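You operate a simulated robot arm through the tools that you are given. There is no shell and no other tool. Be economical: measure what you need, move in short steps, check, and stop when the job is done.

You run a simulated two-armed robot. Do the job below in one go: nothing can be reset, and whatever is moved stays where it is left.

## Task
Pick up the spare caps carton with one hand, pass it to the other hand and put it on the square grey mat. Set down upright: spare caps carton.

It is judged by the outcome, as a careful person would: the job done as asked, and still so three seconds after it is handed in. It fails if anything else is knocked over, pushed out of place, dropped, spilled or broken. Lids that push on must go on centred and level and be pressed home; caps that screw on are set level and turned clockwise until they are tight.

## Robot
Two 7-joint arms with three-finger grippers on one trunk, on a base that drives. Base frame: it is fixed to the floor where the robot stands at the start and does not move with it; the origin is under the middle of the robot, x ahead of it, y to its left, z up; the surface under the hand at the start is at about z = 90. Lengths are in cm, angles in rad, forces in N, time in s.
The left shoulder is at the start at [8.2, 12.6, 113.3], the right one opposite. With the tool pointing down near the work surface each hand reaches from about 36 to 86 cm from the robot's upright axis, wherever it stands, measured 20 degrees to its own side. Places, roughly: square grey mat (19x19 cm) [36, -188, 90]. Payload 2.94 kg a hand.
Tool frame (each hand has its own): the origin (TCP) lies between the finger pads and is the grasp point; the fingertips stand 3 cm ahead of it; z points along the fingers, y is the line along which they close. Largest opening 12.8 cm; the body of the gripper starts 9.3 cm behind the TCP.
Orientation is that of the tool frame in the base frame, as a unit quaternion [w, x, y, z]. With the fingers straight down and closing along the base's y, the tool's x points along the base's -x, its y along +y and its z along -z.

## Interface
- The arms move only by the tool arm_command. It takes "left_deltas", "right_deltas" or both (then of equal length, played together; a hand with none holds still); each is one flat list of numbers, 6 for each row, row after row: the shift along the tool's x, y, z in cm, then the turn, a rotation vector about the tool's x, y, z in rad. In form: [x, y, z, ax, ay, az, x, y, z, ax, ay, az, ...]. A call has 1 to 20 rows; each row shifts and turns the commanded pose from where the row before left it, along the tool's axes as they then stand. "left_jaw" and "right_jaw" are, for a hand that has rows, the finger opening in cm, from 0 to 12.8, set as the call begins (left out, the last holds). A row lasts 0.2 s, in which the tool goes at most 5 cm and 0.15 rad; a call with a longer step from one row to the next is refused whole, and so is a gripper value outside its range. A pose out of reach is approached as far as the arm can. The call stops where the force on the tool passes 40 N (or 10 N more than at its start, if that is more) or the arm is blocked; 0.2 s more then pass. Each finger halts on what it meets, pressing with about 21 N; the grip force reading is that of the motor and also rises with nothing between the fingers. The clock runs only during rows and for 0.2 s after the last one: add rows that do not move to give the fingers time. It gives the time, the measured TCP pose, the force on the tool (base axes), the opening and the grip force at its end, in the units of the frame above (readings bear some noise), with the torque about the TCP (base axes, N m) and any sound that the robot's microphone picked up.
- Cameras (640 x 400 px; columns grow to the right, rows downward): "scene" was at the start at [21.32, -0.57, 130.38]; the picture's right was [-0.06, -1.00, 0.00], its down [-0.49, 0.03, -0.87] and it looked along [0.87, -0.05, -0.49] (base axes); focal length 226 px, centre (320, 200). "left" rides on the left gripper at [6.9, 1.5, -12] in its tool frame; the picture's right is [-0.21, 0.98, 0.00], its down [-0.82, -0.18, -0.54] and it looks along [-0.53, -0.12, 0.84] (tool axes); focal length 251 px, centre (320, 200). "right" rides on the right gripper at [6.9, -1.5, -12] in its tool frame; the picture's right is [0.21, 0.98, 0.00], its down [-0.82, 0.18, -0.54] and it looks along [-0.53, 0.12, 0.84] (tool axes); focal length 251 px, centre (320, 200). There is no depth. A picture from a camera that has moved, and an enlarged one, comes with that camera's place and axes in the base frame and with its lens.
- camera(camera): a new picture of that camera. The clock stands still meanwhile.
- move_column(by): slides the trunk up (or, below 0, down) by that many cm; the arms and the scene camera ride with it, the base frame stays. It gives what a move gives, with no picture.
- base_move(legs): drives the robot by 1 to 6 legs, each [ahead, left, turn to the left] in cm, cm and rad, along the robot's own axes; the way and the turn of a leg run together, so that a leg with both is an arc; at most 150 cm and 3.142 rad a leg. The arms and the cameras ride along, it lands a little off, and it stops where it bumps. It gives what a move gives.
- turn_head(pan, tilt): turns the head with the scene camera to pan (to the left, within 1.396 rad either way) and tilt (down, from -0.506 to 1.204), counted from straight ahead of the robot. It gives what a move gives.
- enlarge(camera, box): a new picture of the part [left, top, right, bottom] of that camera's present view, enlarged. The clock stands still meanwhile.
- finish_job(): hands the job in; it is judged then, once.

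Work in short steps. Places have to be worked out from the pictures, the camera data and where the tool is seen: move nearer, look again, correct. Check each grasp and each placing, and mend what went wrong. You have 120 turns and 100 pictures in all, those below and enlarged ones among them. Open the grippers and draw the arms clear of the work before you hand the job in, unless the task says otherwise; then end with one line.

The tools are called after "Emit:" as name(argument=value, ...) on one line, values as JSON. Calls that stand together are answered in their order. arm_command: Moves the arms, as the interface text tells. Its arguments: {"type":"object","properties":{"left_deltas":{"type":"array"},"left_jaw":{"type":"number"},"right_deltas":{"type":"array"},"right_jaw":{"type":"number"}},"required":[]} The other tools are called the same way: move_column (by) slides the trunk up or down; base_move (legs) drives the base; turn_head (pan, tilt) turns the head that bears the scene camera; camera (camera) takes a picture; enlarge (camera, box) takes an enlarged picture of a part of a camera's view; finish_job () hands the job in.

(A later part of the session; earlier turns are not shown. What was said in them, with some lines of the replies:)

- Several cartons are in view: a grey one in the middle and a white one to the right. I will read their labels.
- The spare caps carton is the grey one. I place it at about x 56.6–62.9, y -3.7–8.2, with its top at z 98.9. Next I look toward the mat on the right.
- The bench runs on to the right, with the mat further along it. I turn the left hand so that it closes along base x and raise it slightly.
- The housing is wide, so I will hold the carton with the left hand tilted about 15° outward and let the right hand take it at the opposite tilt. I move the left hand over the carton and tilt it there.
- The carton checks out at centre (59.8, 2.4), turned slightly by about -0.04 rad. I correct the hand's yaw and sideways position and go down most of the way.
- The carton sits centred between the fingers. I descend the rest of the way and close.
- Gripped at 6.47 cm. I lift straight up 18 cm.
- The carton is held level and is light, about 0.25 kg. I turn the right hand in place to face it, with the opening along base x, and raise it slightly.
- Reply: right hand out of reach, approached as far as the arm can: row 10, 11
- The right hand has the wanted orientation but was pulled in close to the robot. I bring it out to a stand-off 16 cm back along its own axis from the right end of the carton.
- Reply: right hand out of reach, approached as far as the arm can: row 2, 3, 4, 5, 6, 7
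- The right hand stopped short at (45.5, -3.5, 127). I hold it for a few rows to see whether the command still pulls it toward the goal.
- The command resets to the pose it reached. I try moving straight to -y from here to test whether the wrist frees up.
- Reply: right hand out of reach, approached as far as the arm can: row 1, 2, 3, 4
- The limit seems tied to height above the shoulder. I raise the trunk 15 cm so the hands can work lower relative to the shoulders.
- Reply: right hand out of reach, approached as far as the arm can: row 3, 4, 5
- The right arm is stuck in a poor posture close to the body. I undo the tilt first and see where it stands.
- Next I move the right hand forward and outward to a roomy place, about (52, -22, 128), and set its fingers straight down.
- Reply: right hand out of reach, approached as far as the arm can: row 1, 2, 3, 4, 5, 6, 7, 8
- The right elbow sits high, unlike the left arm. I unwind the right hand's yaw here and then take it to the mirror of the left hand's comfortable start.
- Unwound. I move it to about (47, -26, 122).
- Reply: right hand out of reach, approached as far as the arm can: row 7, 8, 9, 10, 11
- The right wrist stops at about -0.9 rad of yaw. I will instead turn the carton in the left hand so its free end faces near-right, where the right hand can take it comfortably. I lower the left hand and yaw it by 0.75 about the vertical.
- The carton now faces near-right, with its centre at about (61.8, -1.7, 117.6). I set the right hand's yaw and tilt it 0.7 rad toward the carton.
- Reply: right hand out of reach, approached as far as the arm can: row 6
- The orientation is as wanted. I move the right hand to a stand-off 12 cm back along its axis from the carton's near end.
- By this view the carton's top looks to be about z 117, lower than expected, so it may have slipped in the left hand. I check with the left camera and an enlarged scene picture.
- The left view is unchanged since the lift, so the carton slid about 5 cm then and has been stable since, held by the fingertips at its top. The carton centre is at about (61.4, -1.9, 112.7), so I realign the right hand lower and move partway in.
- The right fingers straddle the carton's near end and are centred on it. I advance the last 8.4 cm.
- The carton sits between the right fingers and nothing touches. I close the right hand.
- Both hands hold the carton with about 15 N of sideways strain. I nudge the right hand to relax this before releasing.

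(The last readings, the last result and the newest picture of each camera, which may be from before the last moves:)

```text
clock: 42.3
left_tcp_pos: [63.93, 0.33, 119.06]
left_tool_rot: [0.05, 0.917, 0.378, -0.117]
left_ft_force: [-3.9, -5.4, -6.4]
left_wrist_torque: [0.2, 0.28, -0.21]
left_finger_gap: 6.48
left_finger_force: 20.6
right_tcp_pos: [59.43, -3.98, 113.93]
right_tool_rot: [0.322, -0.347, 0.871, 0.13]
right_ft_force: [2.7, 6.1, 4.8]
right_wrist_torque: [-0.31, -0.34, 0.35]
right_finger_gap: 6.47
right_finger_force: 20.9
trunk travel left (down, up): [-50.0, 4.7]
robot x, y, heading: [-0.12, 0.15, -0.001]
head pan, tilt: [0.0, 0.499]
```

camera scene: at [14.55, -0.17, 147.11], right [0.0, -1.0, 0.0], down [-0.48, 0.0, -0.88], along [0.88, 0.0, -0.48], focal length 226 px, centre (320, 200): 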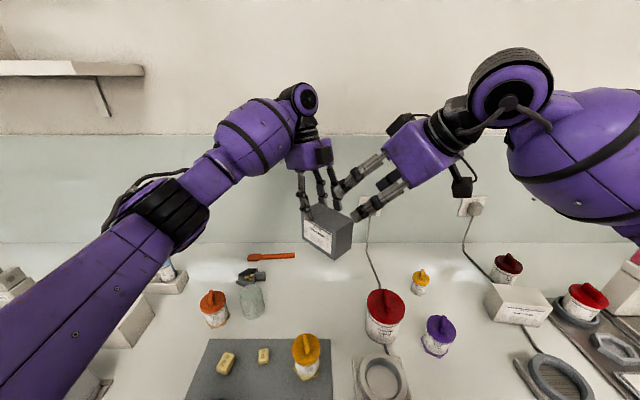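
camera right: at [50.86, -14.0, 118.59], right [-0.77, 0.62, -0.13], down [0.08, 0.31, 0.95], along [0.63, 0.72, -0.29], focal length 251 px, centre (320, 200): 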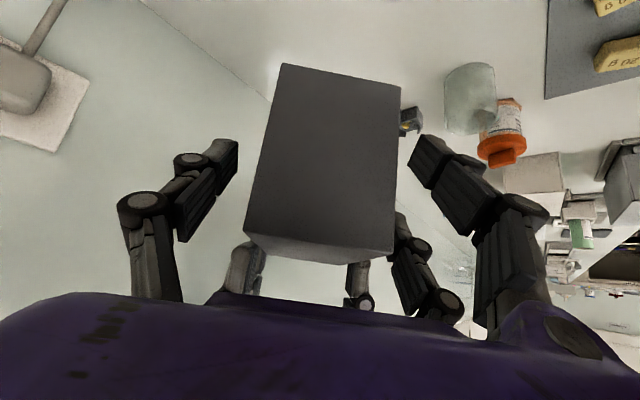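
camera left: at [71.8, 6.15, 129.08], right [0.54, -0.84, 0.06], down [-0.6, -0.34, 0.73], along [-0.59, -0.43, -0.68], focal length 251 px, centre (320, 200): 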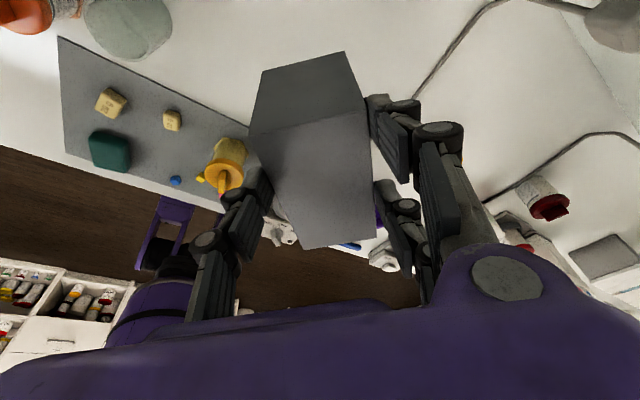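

The strain is gone and the right grip gap is now 6.47. I open the left hand and back it off along its axis.

Emit:
arm_command(left_deltas=[0, 0, 0, 0, 0, 0, 0, 0, 0, 0, 0, 0, 0, 0, 0, 0, 0, 0], left_jaw=10)

Emit:
arm_command(left_deltas=[0, 0, -2, 0, 0, 0, 0, 0, -3, 0, 0, 0, 0, 0, -3, 0, 0, 0])

Emit:
camera(camera="scene")

Emit:
camera(camera="right")

```text
clock: 43.1
left_tcp_pos: [64.03, 0.53, 119.14]
left_tool_rot: [0.052, 0.917, 0.379, -0.115]
left_ft_force: [-0.7, 0.2, -0.8]
left_wrist_torque: [-0.02, -0.02, -0.01]
left_finger_gap: 9.98
left_finger_force: 0.1
right_tcp_pos: [59.33, -3.88, 113.9]
right_tool_rot: [0.321, -0.348, 0.871, 0.131]
right_ft_force: [0.1, -0.7, 0.3]
right_wrist_torque: [-0.06, 0.04, 0.0]
right_finger_gap: 6.48
right_finger_force: 21.1
trunk travel left (down, up): [-50.0, 4.7]
robot x, y, heading: [-0.14, 0.05, -0.005]
head pan, tilt: [0.0, 0.499]
```

```text
clock: 43.9
left_tcp_pos: [65.38, 1.73, 126.98]
left_tool_rot: [0.052, 0.917, 0.379, -0.115]
left_ft_force: [0.6, 0.2, -0.8]
left_wrist_torque: [0.0, -0.03, -0.01]
left_finger_gap: 10.0
left_finger_force: 0.1
right_tcp_pos: [59.39, -4.03, 114.02]
right_tool_rot: [0.321, -0.348, 0.871, 0.131]
right_ft_force: [0.5, 0.2, 0.0]
right_wrist_torque: [-0.05, 0.05, 0.0]
right_finger_gap: 6.43
right_finger_force: 21.2
trunk travel left (down, up): [-50.0, 4.7]
robot x, y, heading: [0.12, -0.11, -0.003]
head pan, tilt: [0.0, 0.499]
```

```text
69 pictures are left
camera scene: at [14.53, -0.08, 147.12], right [0.0, -1.0, 0.0], down [-0.48, 0.0, -0.88], along [0.88, 0.0, -0.48], focal length 226 px, centre (320, 200)
```

scene: 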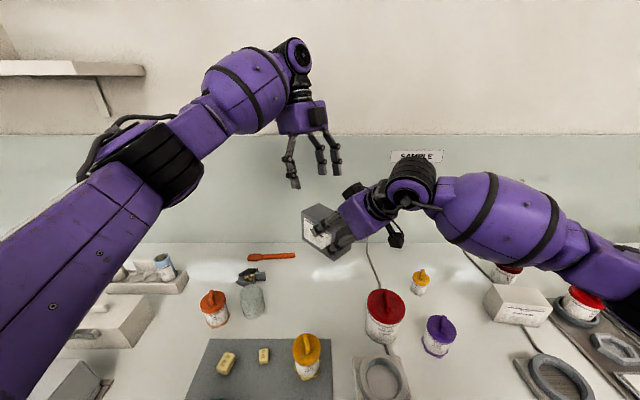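

```text
68 pictures are left
camera right: at [50.84, -14.09, 118.58], right [-0.79, 0.59, -0.14], down [0.07, 0.31, 0.95], along [0.61, 0.74, -0.29], focal length 251 px, centre (320, 200)
```

right: 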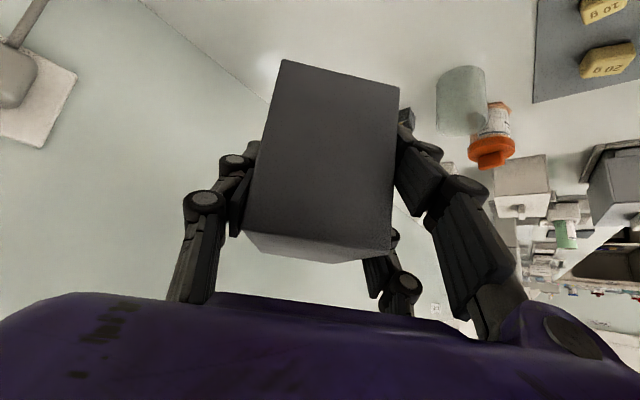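

The right hand holds the carton alone. I pull the left arm back and look along the bench to the right.

Emit:
arm_command(left_deltas=[-0.73, -3.88, 0.5, 0, 0, 0, -0.73, -3.88, 0.5, 0, 0, 0, -0.73, -3.88, 0.5, 0, 0, 0, -0.73, -3.88, 0.5, 0, 0, 0, -0.73, -3.88, 0.5, 0, 0, 0, -0.73, -3.88, 0.5, 0, 0, 0, 0, 0, 0, 0, 0, 0])

Emit:
turn_head(pan=-0.95, tilt=0.4)

Emit:
camera(camera="scene")

```text
clock: 45.5
left_tcp_pos: [45.35, 14.76, 125.04]
left_tool_rot: [0.051, 0.917, 0.38, -0.115]
left_ft_force: [-0.1, -0.5, -0.8]
left_wrist_torque: [0.02, 0.01, -0.01]
left_finger_gap: 10.03
left_finger_force: 0.0
right_tcp_pos: [59.48, -3.99, 113.82]
right_tool_rot: [0.32, -0.348, 0.871, 0.132]
right_ft_force: [0.1, -0.5, 0.0]
right_wrist_torque: [-0.09, 0.05, 0.01]
right_finger_gap: 6.47
right_finger_force: 21.5
trunk travel left (down, up): [-50.0, 4.7]
robot x, y, heading: [0.19, -0.18, -0.003]
head pan, tilt: [0.0, 0.499]
```

```text
clock: 46.7
left_tcp_pos: [45.42, 14.81, 125.06]
left_tool_rot: [0.052, 0.916, 0.38, -0.114]
left_ft_force: [0.6, -0.4, -0.3]
left_wrist_torque: [0.0, 0.0, 0.02]
left_finger_gap: 9.98
left_finger_force: 0.0
right_tcp_pos: [59.38, -3.98, 113.93]
right_tool_rot: [0.321, -0.348, 0.871, 0.131]
right_ft_force: [0.3, 0.0, 0.9]
right_wrist_torque: [-0.04, 0.08, 0.0]
right_finger_gap: 6.44
right_finger_force: 21.5
trunk travel left (down, up): [-50.0, 4.7]
robot x, y, heading: [-0.2, 0.45, -0.001]
head pan, tilt: [-0.949, 0.4]
```

```text
67 pictures are left
camera scene: at [10.91, -7.58, 148.02], right [-0.81, -0.58, 0.0], down [-0.23, 0.32, -0.92], along [0.54, -0.75, -0.39], focal length 226 px, centre (320, 200)
```

scene: 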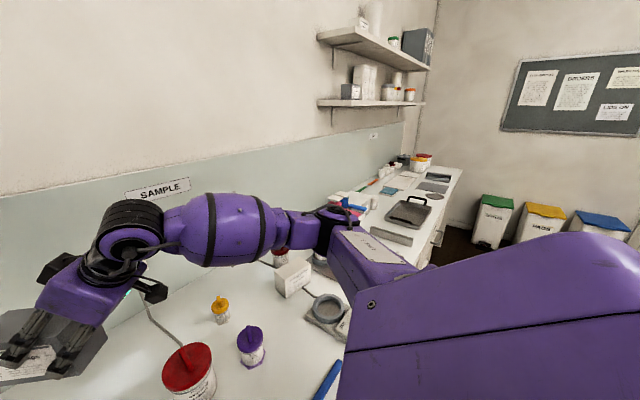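

The bench continues to the right with only low items on it. I drive 75 cm to the right and look again.

Emit:
base_move(legs=[[0, -75, 0]])

Emit:
camera(camera="scene")

```text
clock: 53.9
left_tcp_pos: [45.8, -60.82, 125.1]
left_tool_rot: [0.053, 0.914, 0.385, -0.115]
left_ft_force: [-0.1, -0.8, 0.4]
left_wrist_torque: [-0.02, 0.0, -0.03]
left_finger_gap: 10.02
left_finger_force: 0.1
right_tcp_pos: [60.03, -79.36, 113.81]
right_tool_rot: [0.321, -0.352, 0.869, 0.132]
right_ft_force: [14.2, 11.2, 6.4]
right_wrist_torque: [0.45, -0.56, -0.05]
right_finger_gap: 6.47
right_finger_force: 21.4
trunk travel left (down, up): [-50.0, 4.7]
robot x, y, heading: [0.28, -76.38, 0.013]
head pan, tilt: [-0.949, 0.4]
```

```text
66 pictures are left
camera scene: at [11.55, -83.55, 148.02], right [-0.81, -0.59, 0.0], down [-0.23, 0.31, -0.92], along [0.54, -0.74, -0.39], focal length 226 px, centre (320, 200)
```

scene: 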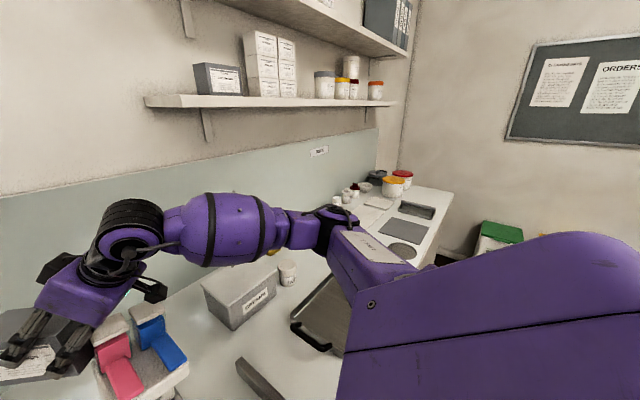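

There is an unexpected 19 N on the right hand. I check what the carton is near.

Emit:
camera(camera="right")

Emit:
turn_head(pan=-0.1, tilt=0.6)

Emit:
camera(camera="scene")

```text
65 pictures are left
camera right: at [51.62, -89.64, 118.54], right [-0.8, 0.59, -0.14], down [0.07, 0.32, 0.95], along [0.6, 0.75, -0.29], focal length 251 px, centre (320, 200)
```

right: 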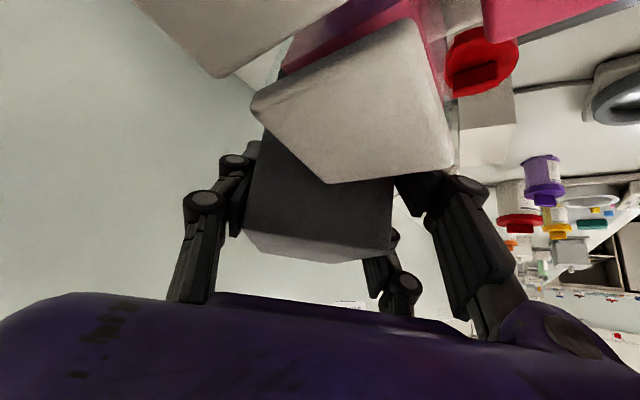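

```text
clock: 55.0
left_tcp_pos: [45.65, -60.96, 124.98]
left_tool_rot: [0.054, 0.915, 0.384, -0.115]
left_ft_force: [0.3, -0.7, 0.4]
left_wrist_torque: [0.01, 0.02, -0.01]
left_finger_gap: 10.0
left_finger_force: 0.1
right_tcp_pos: [60.04, -79.52, 114.0]
right_tool_rot: [0.322, -0.353, 0.869, 0.132]
right_ft_force: [6.7, 7.5, -0.3]
right_wrist_torque: [0.36, -0.4, -0.08]
right_finger_gap: 6.44
right_finger_force: 20.9
trunk travel left (down, up): [-50.0, 4.7]
robot x, y, heading: [0.08, -76.32, 0.01]
head pan, tilt: [-0.099, 0.6]
```

```text
64 pictures are left
camera scene: at [14.85, -76.94, 146.19], right [-0.09, -1.0, 0.0], down [-0.56, 0.05, -0.82], along [0.82, -0.07, -0.57], focal length 226 px, centre (320, 200)
```

scene: 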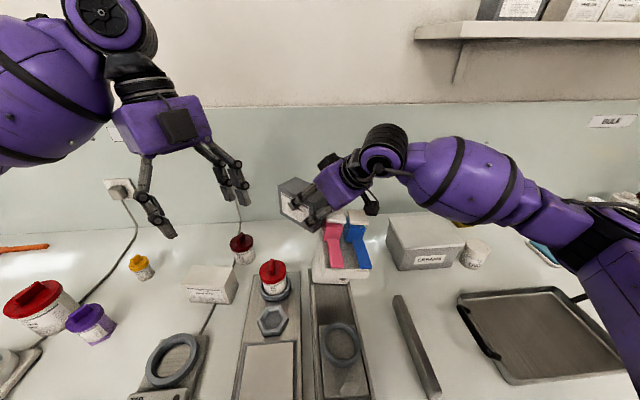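

The carton has come up against a white part of the pink and blue stand. I back the hand off the way it came, to +y, and then look.

Emit:
arm_command(right_deltas=[-0.53, 0.71, 0.46, 0, 0, 0, -1.06, 1.42, 0.92, 0, 0, 0, -1.06, 1.42, 0.92, 0, 0, 0, 0, 0, 0, 0, 0, 0])

Emit:
camera(camera="right")

Emit:
enlarge(camera="scene", box=[240, 140, 400, 300])

```text
clock: 56.0
left_tcp_pos: [45.55, -61.04, 125.08]
left_tool_rot: [0.052, 0.915, 0.384, -0.115]
left_ft_force: [-0.4, 0.4, 0.8]
left_wrist_torque: [0.01, -0.03, 0.01]
left_finger_gap: 9.98
left_finger_force: 0.1
right_tcp_pos: [59.93, -74.58, 113.87]
right_tool_rot: [0.321, -0.352, 0.869, 0.133]
right_ft_force: [0.4, -0.2, 0.1]
right_wrist_torque: [-0.06, 0.04, 0.0]
right_finger_gap: 6.41
right_finger_force: 20.4
trunk travel left (down, up): [-50.0, 4.7]
robot x, y, heading: [0.36, -76.16, 0.012]
head pan, tilt: [-0.099, 0.6]
```

```text
63 pictures are left
camera right: at [51.55, -84.79, 118.47], right [-0.8, 0.59, -0.14], down [0.07, 0.32, 0.95], along [0.6, 0.75, -0.29], focal length 251 px, centre (320, 200)
```

right: 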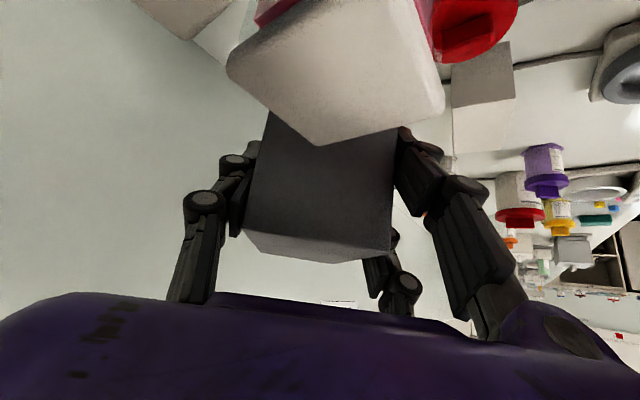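

```text
2.50 times, centred on (320, 220) of scene
camera zoom: at [14.76, -77.07, 146.19], right [-0.09, -1.0, 0.0], down [-0.56, 0.05, -0.82], along [0.82, -0.07, -0.57], focal length 566 px, centre (320, 150)
```

zoom: 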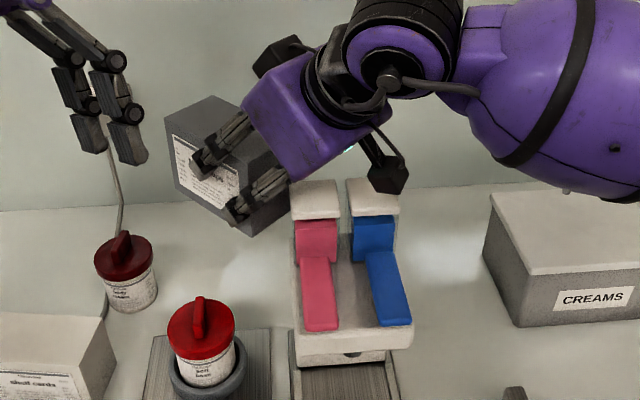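

The stand seems to have been tilted by the carton and has righted itself; the force is zero again. I raise the right hand 10 cm and the trunk fully, then look at the stand.

Emit:
arm_command(right_deltas=[-0.65, 0, -0.757, 0, 0, 0, -1.3, 0, -1.51, 0, 0, 0, -1.3, 0, -1.51, 0, 0, 0, -1.3, 0, -1.51, 0, 0, 0, -1.3, 0, -1.51, 0, 0, 0, -0.65, 0, -0.757, 0, 0, 0, 0, 0, 0, 0, 0, 0])

Emit:
move_column(by=4.5)

Emit:
camera(camera="scene")

Emit:
camera(camera="right")

```text
clock: 57.6
left_tcp_pos: [45.52, -61.02, 124.95]
left_tool_rot: [0.053, 0.915, 0.384, -0.115]
left_ft_force: [0.2, -0.7, -0.3]
left_wrist_torque: [-0.01, -0.04, -0.02]
left_finger_gap: 10.0
left_finger_force: 0.1
right_tcp_pos: [59.92, -74.48, 123.93]
right_tool_rot: [0.322, -0.353, 0.868, 0.133]
right_ft_force: [-0.3, -0.1, -2.1]
right_wrist_torque: [-0.07, 0.03, 0.01]
right_finger_gap: 6.45
right_finger_force: 21.3
trunk travel left (down, up): [-50.0, 4.7]
robot x, y, heading: [0.21, -76.39, 0.012]
head pan, tilt: [-0.099, 0.6]
```

```text
clock: 58.5
left_tcp_pos: [45.74, -61.04, 129.42]
left_tool_rot: [0.051, 0.914, 0.385, -0.117]
left_ft_force: [0.4, 1.0, -1.0]
left_wrist_torque: [0.02, 0.09, 0.0]
left_finger_gap: 10.02
left_finger_force: 0.1
right_tcp_pos: [60.19, -74.55, 128.13]
right_tool_rot: [0.32, -0.351, 0.87, 0.133]
right_ft_force: [0.5, -0.8, -2.8]
right_wrist_torque: [-0.04, 0.06, 0.01]
right_finger_gap: 6.45
right_finger_force: 20.9
trunk travel left (down, up): [-54.5, 0.2]
robot x, y, heading: [0.62, -76.31, 0.006]
head pan, tilt: [-0.099, 0.6]
```

```text
61 pictures are left
camera scene: at [9.65, -77.1, 150.88], right [-0.09, -1.0, 0.0], down [-0.56, 0.05, -0.82], along [0.82, -0.07, -0.57], focal length 226 px, centre (320, 200)
```

scene: 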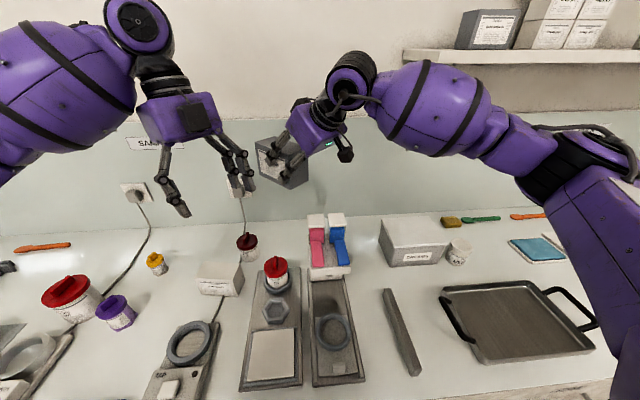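

```text
60 pictures are left
camera right: at [51.7, -84.86, 132.78], right [-0.8, 0.59, -0.13], down [0.07, 0.31, 0.95], along [0.6, 0.75, -0.3], focal length 251 px, centre (320, 200)
```

right: 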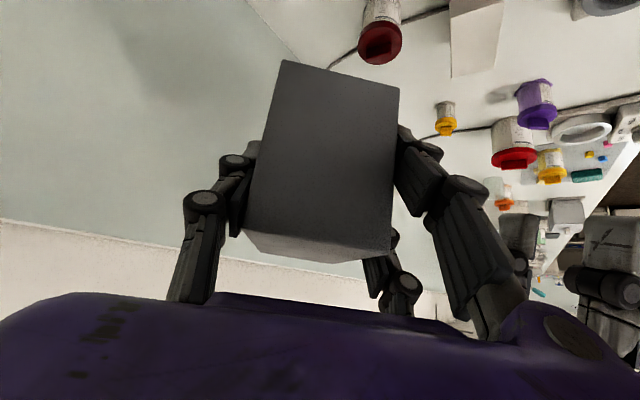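

Emit:
enlarge(camera="scene", box=[230, 190, 430, 390])

```text
2.00 times, centred on (330, 290) of scene
camera zoom: at [9.65, -77.1, 150.88], right [-0.09, -1.0, 0.0], down [-0.56, 0.05, -0.82], along [0.82, -0.07, -0.57], focal length 452 px, centre (300, 20)
```

zoom: 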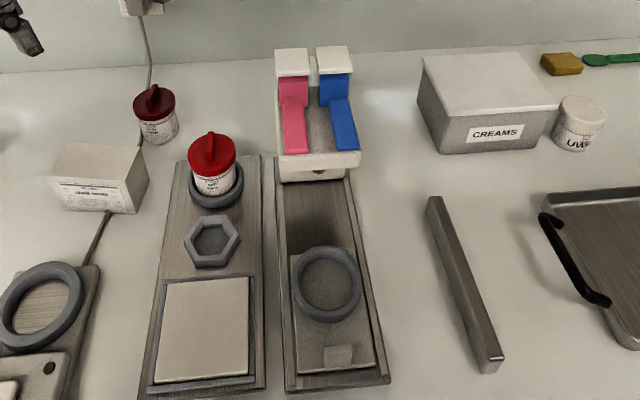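

The stand is upright on its board. I back the base 24 cm away from the bench to clear the shelf, go 55 cm right, and look.

Emit:
base_move(legs=[[-24, 0, 0], [0, -55, 0]])

Emit:
turn_head(pan=-0.6, tilt=0.55)

Emit:
camera(camera="scene")

```text
clock: 65.1
left_tcp_pos: [22.46, -115.68, 129.56]
left_tool_rot: [0.053, 0.915, 0.383, -0.115]
left_ft_force: [-0.2, 0.7, -0.4]
left_wrist_torque: [0.0, 0.0, 0.02]
left_finger_gap: 10.01
left_finger_force: 0.1
right_tcp_pos: [36.77, -129.26, 128.35]
right_tool_rot: [0.321, -0.352, 0.869, 0.132]
right_ft_force: [-0.8, 0.2, -2.2]
right_wrist_torque: [-0.03, 0.03, -0.02]
right_finger_gap: 6.46
right_finger_force: 21.3
trunk travel left (down, up): [-54.5, 0.2]
robot x, y, heading: [-23.03, -130.59, 0.005]
head pan, tilt: [-0.099, 0.6]
```

```text
clock: 66.0
left_tcp_pos: [22.46, -115.53, 129.57]
left_tool_rot: [0.053, 0.915, 0.384, -0.114]
left_ft_force: [-0.4, -0.6, 0.2]
left_wrist_torque: [-0.02, -0.04, -0.02]
left_finger_gap: 10.02
left_finger_force: 0.0
right_tcp_pos: [36.8, -129.26, 128.46]
right_tool_rot: [0.322, -0.352, 0.869, 0.132]
right_ft_force: [0.6, 0.4, -1.8]
right_wrist_torque: [-0.05, 0.06, -0.01]
right_finger_gap: 6.45
right_finger_force: 21.0
trunk travel left (down, up): [-54.5, 0.2]
robot x, y, heading: [-22.81, -131.28, 0.009]
head pan, tilt: [-0.6, 0.55]
```

```text
58 pictures are left
camera scene: at [-15.04, -135.86, 151.36], right [-0.56, -0.83, 0.0], down [-0.43, 0.29, -0.85], along [0.71, -0.47, -0.52], focal length 226 px, centre (320, 200)
```

scene: 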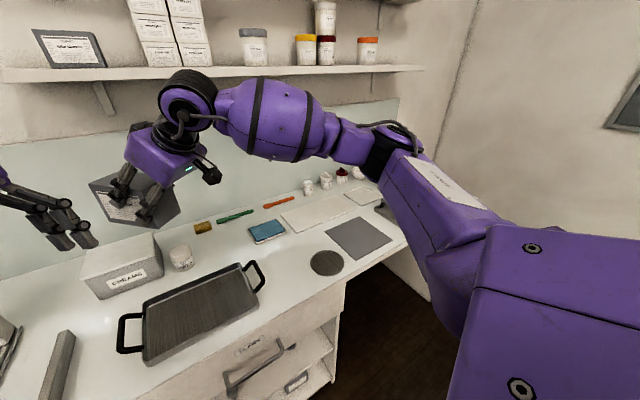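

The grey square mat is confirmed at about (35.3, -188.9), with clear flat surroundings. I drive 50 cm further right.

Emit:
base_move(legs=[[0, -50, 0]])

Emit:
turn_head(pan=-0.1, tilt=0.65)

Emit:
camera(camera="scene")

Emit:
camera(camera="right")

```text
clock: 71.0
left_tcp_pos: [22.88, -165.84, 129.61]
left_tool_rot: [0.052, 0.915, 0.382, -0.115]
left_ft_force: [-0.1, -0.3, -0.1]
left_wrist_torque: [0.0, 0.0, -0.02]
left_finger_gap: 9.99
left_finger_force: 0.1
right_tcp_pos: [37.19, -179.61, 128.39]
right_tool_rot: [0.322, -0.35, 0.869, 0.132]
right_ft_force: [0.4, 0.5, -1.6]
right_wrist_torque: [-0.06, 0.05, 0.0]
right_finger_gap: 6.46
right_finger_force: 21.1
trunk travel left (down, up): [-54.5, 0.2]
robot x, y, heading: [-22.24, -180.98, 0.01]
head pan, tilt: [-0.6, 0.55]
```

```text
clock: 71.9
left_tcp_pos: [22.86, -165.82, 129.53]
left_tool_rot: [0.053, 0.915, 0.383, -0.115]
left_ft_force: [0.0, -0.1, 0.0]
left_wrist_torque: [0.01, 0.01, 0.0]
left_finger_gap: 10.01
left_finger_force: 0.1
right_tcp_pos: [37.13, -179.56, 128.31]
right_tool_rot: [0.322, -0.352, 0.869, 0.133]
right_ft_force: [-0.2, -0.1, -0.9]
right_wrist_torque: [-0.05, 0.07, 0.01]
right_finger_gap: 6.46
right_finger_force: 21.1
trunk travel left (down, up): [-54.5, 0.2]
robot x, y, heading: [-22.41, -180.97, 0.007]
head pan, tilt: [-0.099, 0.649]
```

```text
57 pictures are left
camera scene: at [-13.46, -181.84, 150.48], right [-0.09, -1.0, 0.0], down [-0.6, 0.06, -0.8], along [0.79, -0.07, -0.6], focal length 226 px, centre (320, 200)
```

scene: 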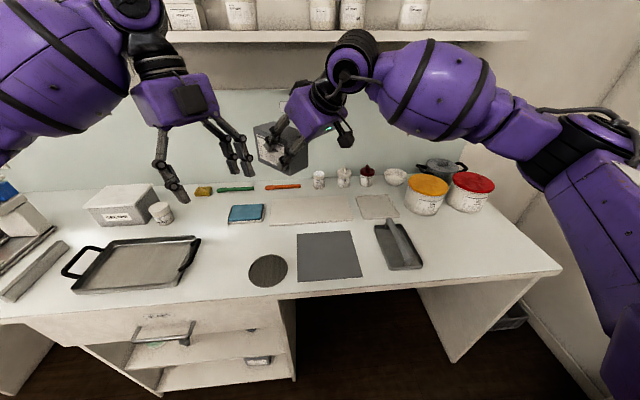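

```text
56 pictures are left
camera right: at [28.72, -189.75, 133.05], right [-0.8, 0.59, -0.14], down [0.07, 0.31, 0.95], along [0.6, 0.74, -0.29], focal length 251 px, centre (320, 200)
```

right: 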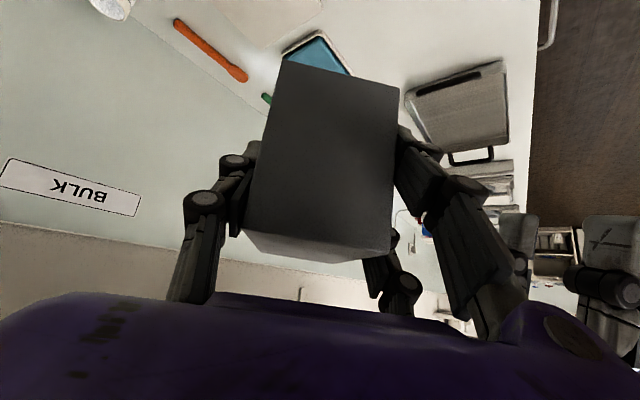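

The mat centre measures (35.5, -188.4). I check the carton's attitude in the hand before lowering.

Emit:
enlarge(camera="scene", box=[240, 110, 340, 190])

Emit:
camera(camera="left")

```text
5.00 times, centred on (290, 150) of scene
camera zoom: at [-13.46, -181.84, 150.48], right [-0.09, -1.0, 0.0], down [-0.6, 0.06, -0.8], along [0.79, -0.07, -0.6], focal length 1131 px, centre (470, 450)
```

zoom: 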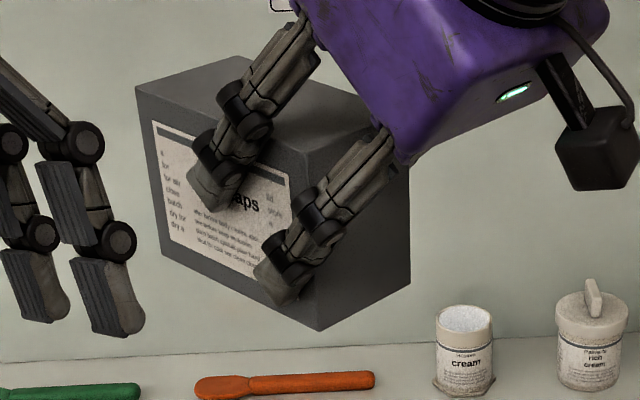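

```text
54 pictures are left
camera left: at [30.64, -159.94, 139.47], right [0.55, -0.83, 0.06], down [-0.6, -0.34, 0.73], along [-0.59, -0.44, -0.68], focal length 251 px, centre (320, 200)
```

left: 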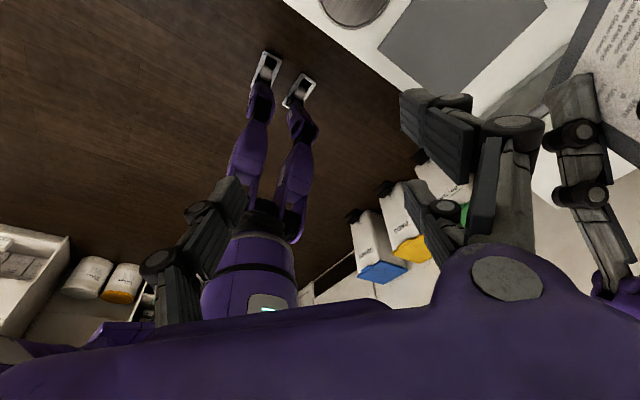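

The carton is level, with its bottom 5.4 cm below the TCP and its centre offset (1.9, 2.6) from the TCP. I shift the hand over the mat and lower the trunk 22 cm.

Emit:
arm_command(right_deltas=[1.97, -1.42, -1.71, 0, 0, 0, 1.97, -1.42, -1.71, 0, 0, 0, 1.97, -1.42, -1.71, 0, 0, 0, 1.97, -1.42, -1.71, 0, 0, 0, 0, 0, 0, 0, 0, 0])

Emit:
move_column(by=-22)

Emit:
camera(camera="scene")

```text
clock: 73.1
left_tcp_pos: [22.99, -165.71, 129.47]
left_tool_rot: [0.053, 0.915, 0.383, -0.115]
left_ft_force: [-0.4, 0.2, 0.4]
left_wrist_torque: [-0.04, 0.01, -0.02]
left_finger_gap: 10.0
left_finger_force: 0.0
right_tcp_pos: [33.62, -190.94, 128.29]
right_tool_rot: [0.322, -0.351, 0.869, 0.132]
right_ft_force: [0.4, 0.0, -2.0]
right_wrist_torque: [-0.07, 0.1, -0.01]
right_finger_gap: 6.48
right_finger_force: 21.2
trunk travel left (down, up): [-54.5, 0.2]
robot x, y, heading: [-22.65, -180.75, 0.012]
head pan, tilt: [-0.099, 0.649]
```

```text
clock: 75.4
left_tcp_pos: [22.83, -165.84, 107.63]
left_tool_rot: [0.052, 0.915, 0.384, -0.114]
left_ft_force: [0.2, -0.3, 0.4]
left_wrist_torque: [0.02, 0.02, 0.02]
left_finger_gap: 10.0
left_finger_force: 0.1
right_tcp_pos: [33.6, -190.98, 106.47]
right_tool_rot: [0.322, -0.351, 0.869, 0.132]
right_ft_force: [-0.8, 0.4, -1.8]
right_wrist_torque: [-0.06, 0.07, 0.03]
right_finger_gap: 6.47
right_finger_force: 21.1
trunk travel left (down, up): [-32.5, 22.2]
robot x, y, heading: [-22.91, -181.12, 0.004]
head pan, tilt: [-0.099, 0.649]
```

```text
53 pictures are left
camera scene: at [-0.88, -181.76, 126.71], right [-0.09, -1.0, 0.0], down [-0.6, 0.06, -0.8], along [0.79, -0.07, -0.6], focal length 226 px, centre (320, 200)
```

scene: 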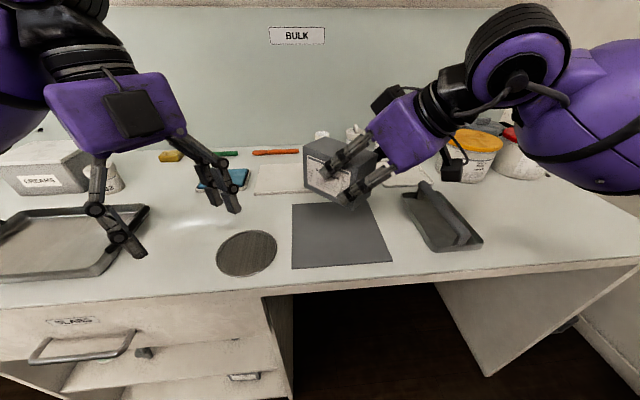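

All clear. I lower 8 cm with the arm and check the gap.

Emit:
arm_command(right_deltas=[1.3, 0, 1.51, 0, 0, 0, 1.3, 0, 1.51, 0, 0, 0, 1.3, 0, 1.51, 0, 0, 0, 1.3, 0, 1.51, 0, 0, 0, 0, 0, 0, 0, 0, 0])

Emit:
enlarge(camera="scene", box=[270, 110, 470, 280])

```text
clock: 76.6
left_tcp_pos: [22.83, -165.97, 107.57]
left_tool_rot: [0.053, 0.915, 0.383, -0.115]
left_ft_force: [-1.3, 0.0, -1.1]
left_wrist_torque: [0.03, 0.0, 0.0]
left_finger_gap: 9.99
left_finger_force: 0.1
right_tcp_pos: [33.59, -190.78, 98.53]
right_tool_rot: [0.322, -0.351, 0.869, 0.133]
right_ft_force: [0.4, 0.1, -2.0]
right_wrist_torque: [-0.04, 0.01, 0.01]
right_finger_gap: 6.47
right_finger_force: 21.6
trunk travel left (down, up): [-32.5, 22.2]
robot x, y, heading: [-22.72, -181.11, 0.005]
head pan, tilt: [-0.099, 0.649]
```

```text
2.35 times, centred on (370, 195) of scene
camera zoom: at [-0.88, -181.75, 126.7], right [-0.09, -1.0, 0.0], down [-0.6, 0.06, -0.8], along [0.79, -0.07, -0.6], focal length 532 px, centre (202, 212)
```

zoom: 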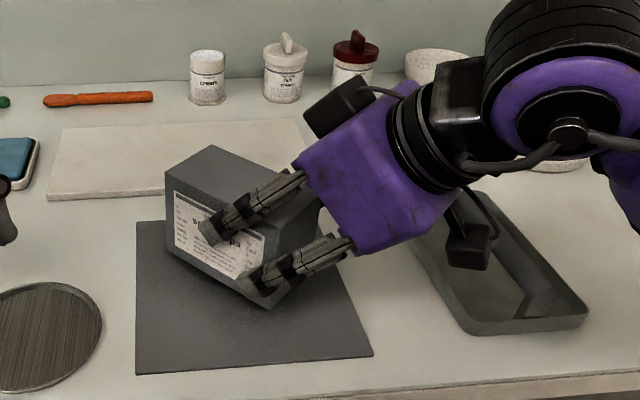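

Another 2.7 cm or so to go. I lower in small steps while watching the force.

Emit:
arm_command(right_deltas=[0.65, 0, 0.757, 0, 0, 0, 0.65, 0, 0.757, 0, 0, 0, 0.2, 0, 0.23, 0, 0, 0, 0, 0, 0, 0, 0, 0])

Emit:
enlarge(camera="scene", box=[300, 130, 420, 230])

```text
clock: 77.6
left_tcp_pos: [22.92, -165.85, 107.6]
left_tool_rot: [0.053, 0.915, 0.383, -0.114]
left_ft_force: [-0.4, 0.7, -0.6]
left_wrist_torque: [0.02, -0.03, -0.01]
left_finger_gap: 10.0
left_finger_force: 0.1
right_tcp_pos: [33.64, -190.89, 96.2]
right_tool_rot: [0.323, -0.351, 0.869, 0.132]
right_ft_force: [0.5, -0.2, 3.7]
right_wrist_torque: [-0.28, -0.04, 0.05]
right_finger_gap: 6.44
right_finger_force: 20.8
trunk travel left (down, up): [-32.5, 22.2]
robot x, y, heading: [-22.35, -180.93, 0.009]
head pan, tilt: [-0.099, 0.649]
```

```text
4.00 times, centred on (360, 180) of scene
camera zoom: at [-0.9, -181.75, 126.71], right [-0.09, -1.0, 0.0], down [-0.6, 0.06, -0.8], along [0.79, -0.07, -0.6], focal length 905 px, centre (160, 280)
```

zoom: 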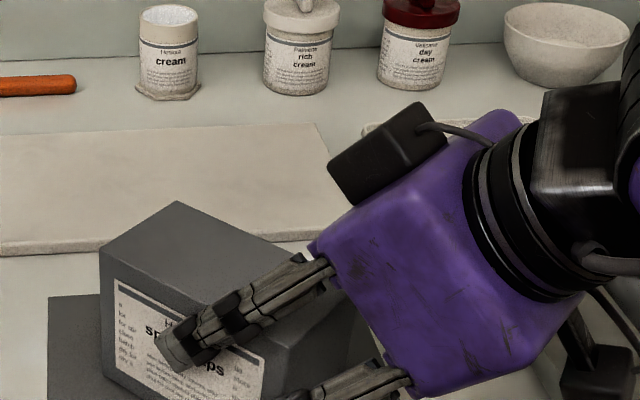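

First contact shows about 5.7 N upward. I press down 0.2 cm more and look at the bottom edge.

Emit:
arm_command(right_deltas=[0.13, 0, 0.15, 0, 0, 0, 0, 0, 0, 0, 0, 0])

Emit:
enlarge(camera="scene", box=[280, 160, 440, 270])

Emit:
camera(camera="left")

```text
clock: 78.2
left_tcp_pos: [22.79, -165.85, 107.62]
left_tool_rot: [0.053, 0.915, 0.382, -0.115]
left_ft_force: [0.2, -0.8, 0.0]
left_wrist_torque: [-0.02, 0.03, 0.0]
left_finger_gap: 10.0
left_finger_force: 0.0
right_tcp_pos: [33.51, -190.75, 96.04]
right_tool_rot: [0.324, -0.351, 0.868, 0.133]
right_ft_force: [5.1, 1.6, 11.7]
right_wrist_torque: [-0.4, -0.4, 0.2]
right_finger_gap: 6.46
right_finger_force: 20.9
trunk travel left (down, up): [-32.5, 22.2]
robot x, y, heading: [-22.55, -181.06, 0.006]
head pan, tilt: [-0.099, 0.649]
```

```text
3.64 times, centred on (360, 215) of scene
camera zoom: at [-0.91, -181.7, 126.72], right [-0.09, -1.0, 0.0], down [-0.6, 0.06, -0.8], along [0.79, -0.07, -0.6], focal length 823 px, centre (174, 146)
```

zoom: 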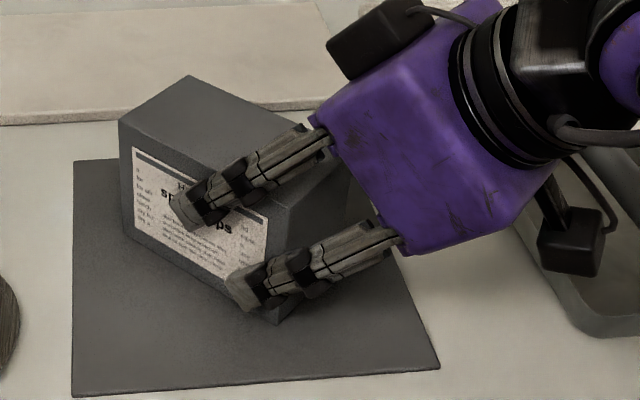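

```text
49 pictures are left
camera left: at [30.59, -159.89, 117.5], right [0.55, -0.83, 0.06], down [-0.6, -0.34, 0.73], along [-0.59, -0.44, -0.68], focal length 251 px, centre (320, 200)
```

left: 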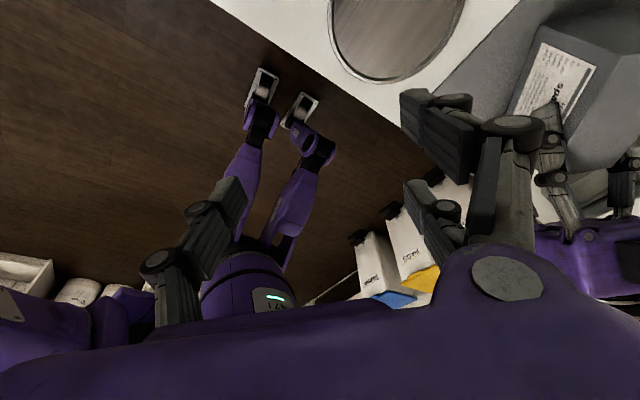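

The carton rests on the mat with an 11 N load. I open the right hand.

Emit:
arm_command(right_deltas=[0, 0, 0, 0, 0, 0, 0, 0, 0, 0, 0, 0, 0, 0, 0, 0, 0, 0], right_jaw=10)

Emit:
enlarge(camera="scene", box=[280, 160, 440, 270])

```text
clock: 79.0
left_tcp_pos: [22.83, -165.85, 107.55]
left_tool_rot: [0.053, 0.915, 0.382, -0.115]
left_ft_force: [0.8, 0.3, 0.1]
left_wrist_torque: [-0.01, -0.03, 0.0]
left_finger_gap: 10.01
left_finger_force: 0.1
right_tcp_pos: [33.49, -190.93, 95.93]
right_tool_rot: [0.321, -0.352, 0.869, 0.133]
right_ft_force: [-0.3, -0.3, -0.2]
right_wrist_torque: [-0.02, 0.0, 0.02]
right_finger_gap: 9.99
right_finger_force: 0.0
trunk travel left (down, up): [-32.5, 22.2]
robot x, y, heading: [-22.55, -181.09, 0.005]
head pan, tilt: [-0.099, 0.649]
```

```text
3.64 times, centred on (360, 215) of scene
camera zoom: at [-0.88, -181.76, 126.7], right [-0.09, -1.0, 0.0], down [-0.6, 0.06, -0.8], along [0.79, -0.07, -0.6], focal length 823 px, centre (174, 146)
```

zoom: 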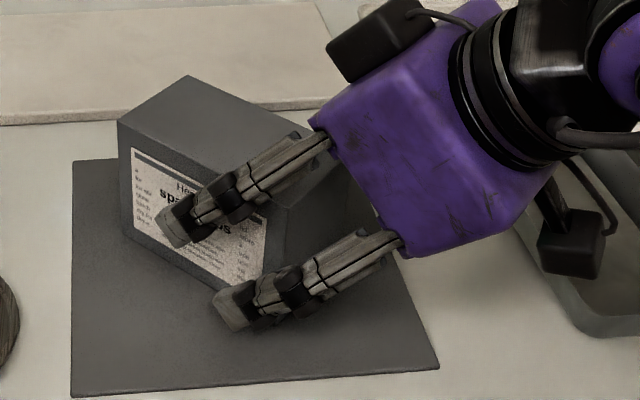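

The hand is free of load and the carton stands. I withdraw along the tool's axis, up and back.

Emit:
arm_command(right_deltas=[0, 0, -1.5, 0, 0, 0, 0, 0, -2.5, 0, 0, 0, 0, 0, -2.5, 0, 0, 0, 0, 0, -2.5, 0, 0, 0, 0, 0, -2.5, 0, 0, 0, 0, 0, -2.5, 0, 0, 0, 0, 0, 0, 0, 0, 0])

Emit:
camera(camera="scene")

Emit:
camera(camera="right")

```text
clock: 80.6
left_tcp_pos: [22.82, -165.84, 107.54]
left_tool_rot: [0.052, 0.915, 0.382, -0.114]
left_ft_force: [0.1, -0.3, 0.0]
left_wrist_torque: [0.01, 0.0, -0.03]
left_finger_gap: 10.0
left_finger_force: 0.0
right_tcp_pos: [27.11, -197.25, 106.55]
right_tool_rot: [0.322, -0.35, 0.87, 0.132]
right_ft_force: [1.0, 0.4, 0.6]
right_wrist_torque: [0.02, 0.03, 0.0]
right_finger_gap: 10.01
right_finger_force: 0.1
trunk travel left (down, up): [-32.5, 22.2]
robot x, y, heading: [-22.27, -180.71, 0.005]
head pan, tilt: [-0.099, 0.649]
```

```text
47 pictures are left
camera scene: at [-0.85, -181.74, 126.7], right [-0.09, -1.0, 0.0], down [-0.6, 0.06, -0.8], along [0.79, -0.07, -0.6], focal length 226 px, centre (320, 200)
```

scene: 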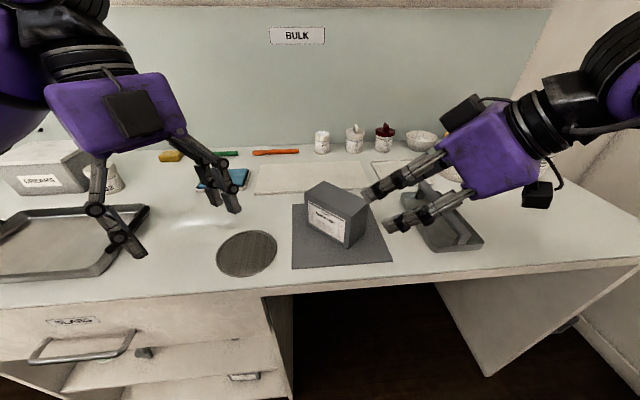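

```text
46 pictures are left
camera right: at [18.68, -207.49, 111.21], right [-0.8, 0.59, -0.14], down [0.07, 0.31, 0.95], along [0.6, 0.74, -0.29], focal length 251 px, centre (320, 200)
```

right: 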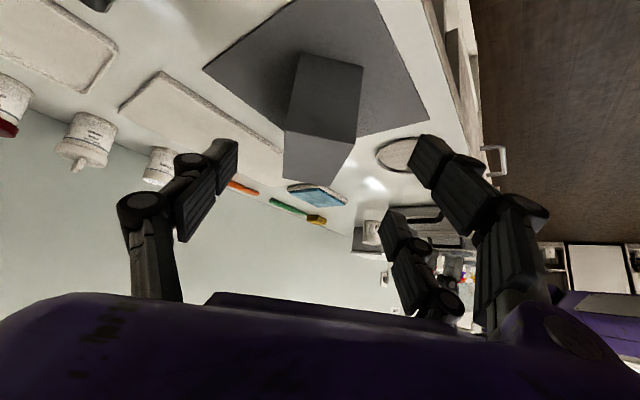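

The carton stands upright and wholly on the mat. I raise the right hand a bit more to be well clear and take a last look.

Emit:
arm_command(right_deltas=[0, 0, -2.5, 0, 0, 0, 0, 0, -2.5, 0, 0, 0, 0, 0, 0, 0, 0, 0])

Emit:
enlarge(camera="scene", box=[280, 160, 440, 270])

```text
clock: 81.4
left_tcp_pos: [22.83, -165.85, 107.5]
left_tool_rot: [0.052, 0.915, 0.383, -0.115]
left_ft_force: [0.2, 0.1, -0.4]
left_wrist_torque: [-0.03, -0.01, 0.01]
left_finger_gap: 10.01
left_finger_force: 0.1
right_tcp_pos: [24.75, -199.44, 110.47]
right_tool_rot: [0.321, -0.351, 0.869, 0.132]
right_ft_force: [0.2, 0.1, 0.4]
right_wrist_torque: [-0.01, -0.01, 0.02]
right_finger_gap: 9.99
right_finger_force: 0.0
trunk travel left (down, up): [-32.5, 22.2]
robot x, y, heading: [-22.54, -180.85, 0.009]
head pan, tilt: [-0.099, 0.649]
```

```text
3.64 times, centred on (360, 215) of scene
camera zoom: at [-0.87, -181.75, 126.7], right [-0.09, -1.0, 0.0], down [-0.6, 0.06, -0.8], along [0.79, -0.07, -0.6], focal length 823 px, centre (174, 146)
```

zoom: 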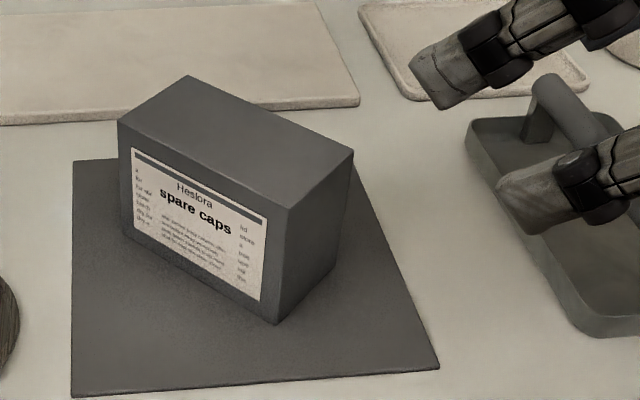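

The carton stands upright on the mat and both hands are open and clear. I hand the job in.

Emit:
finish_job()

```text
The job is handed in.
```

The spare caps carton was picked up with the left hand, passed to the right and set upright on the square grey mat, but on the way it bumped the stand with the pink and blue levers; the stand looked upright afterwards, though it may have shifted slightly.
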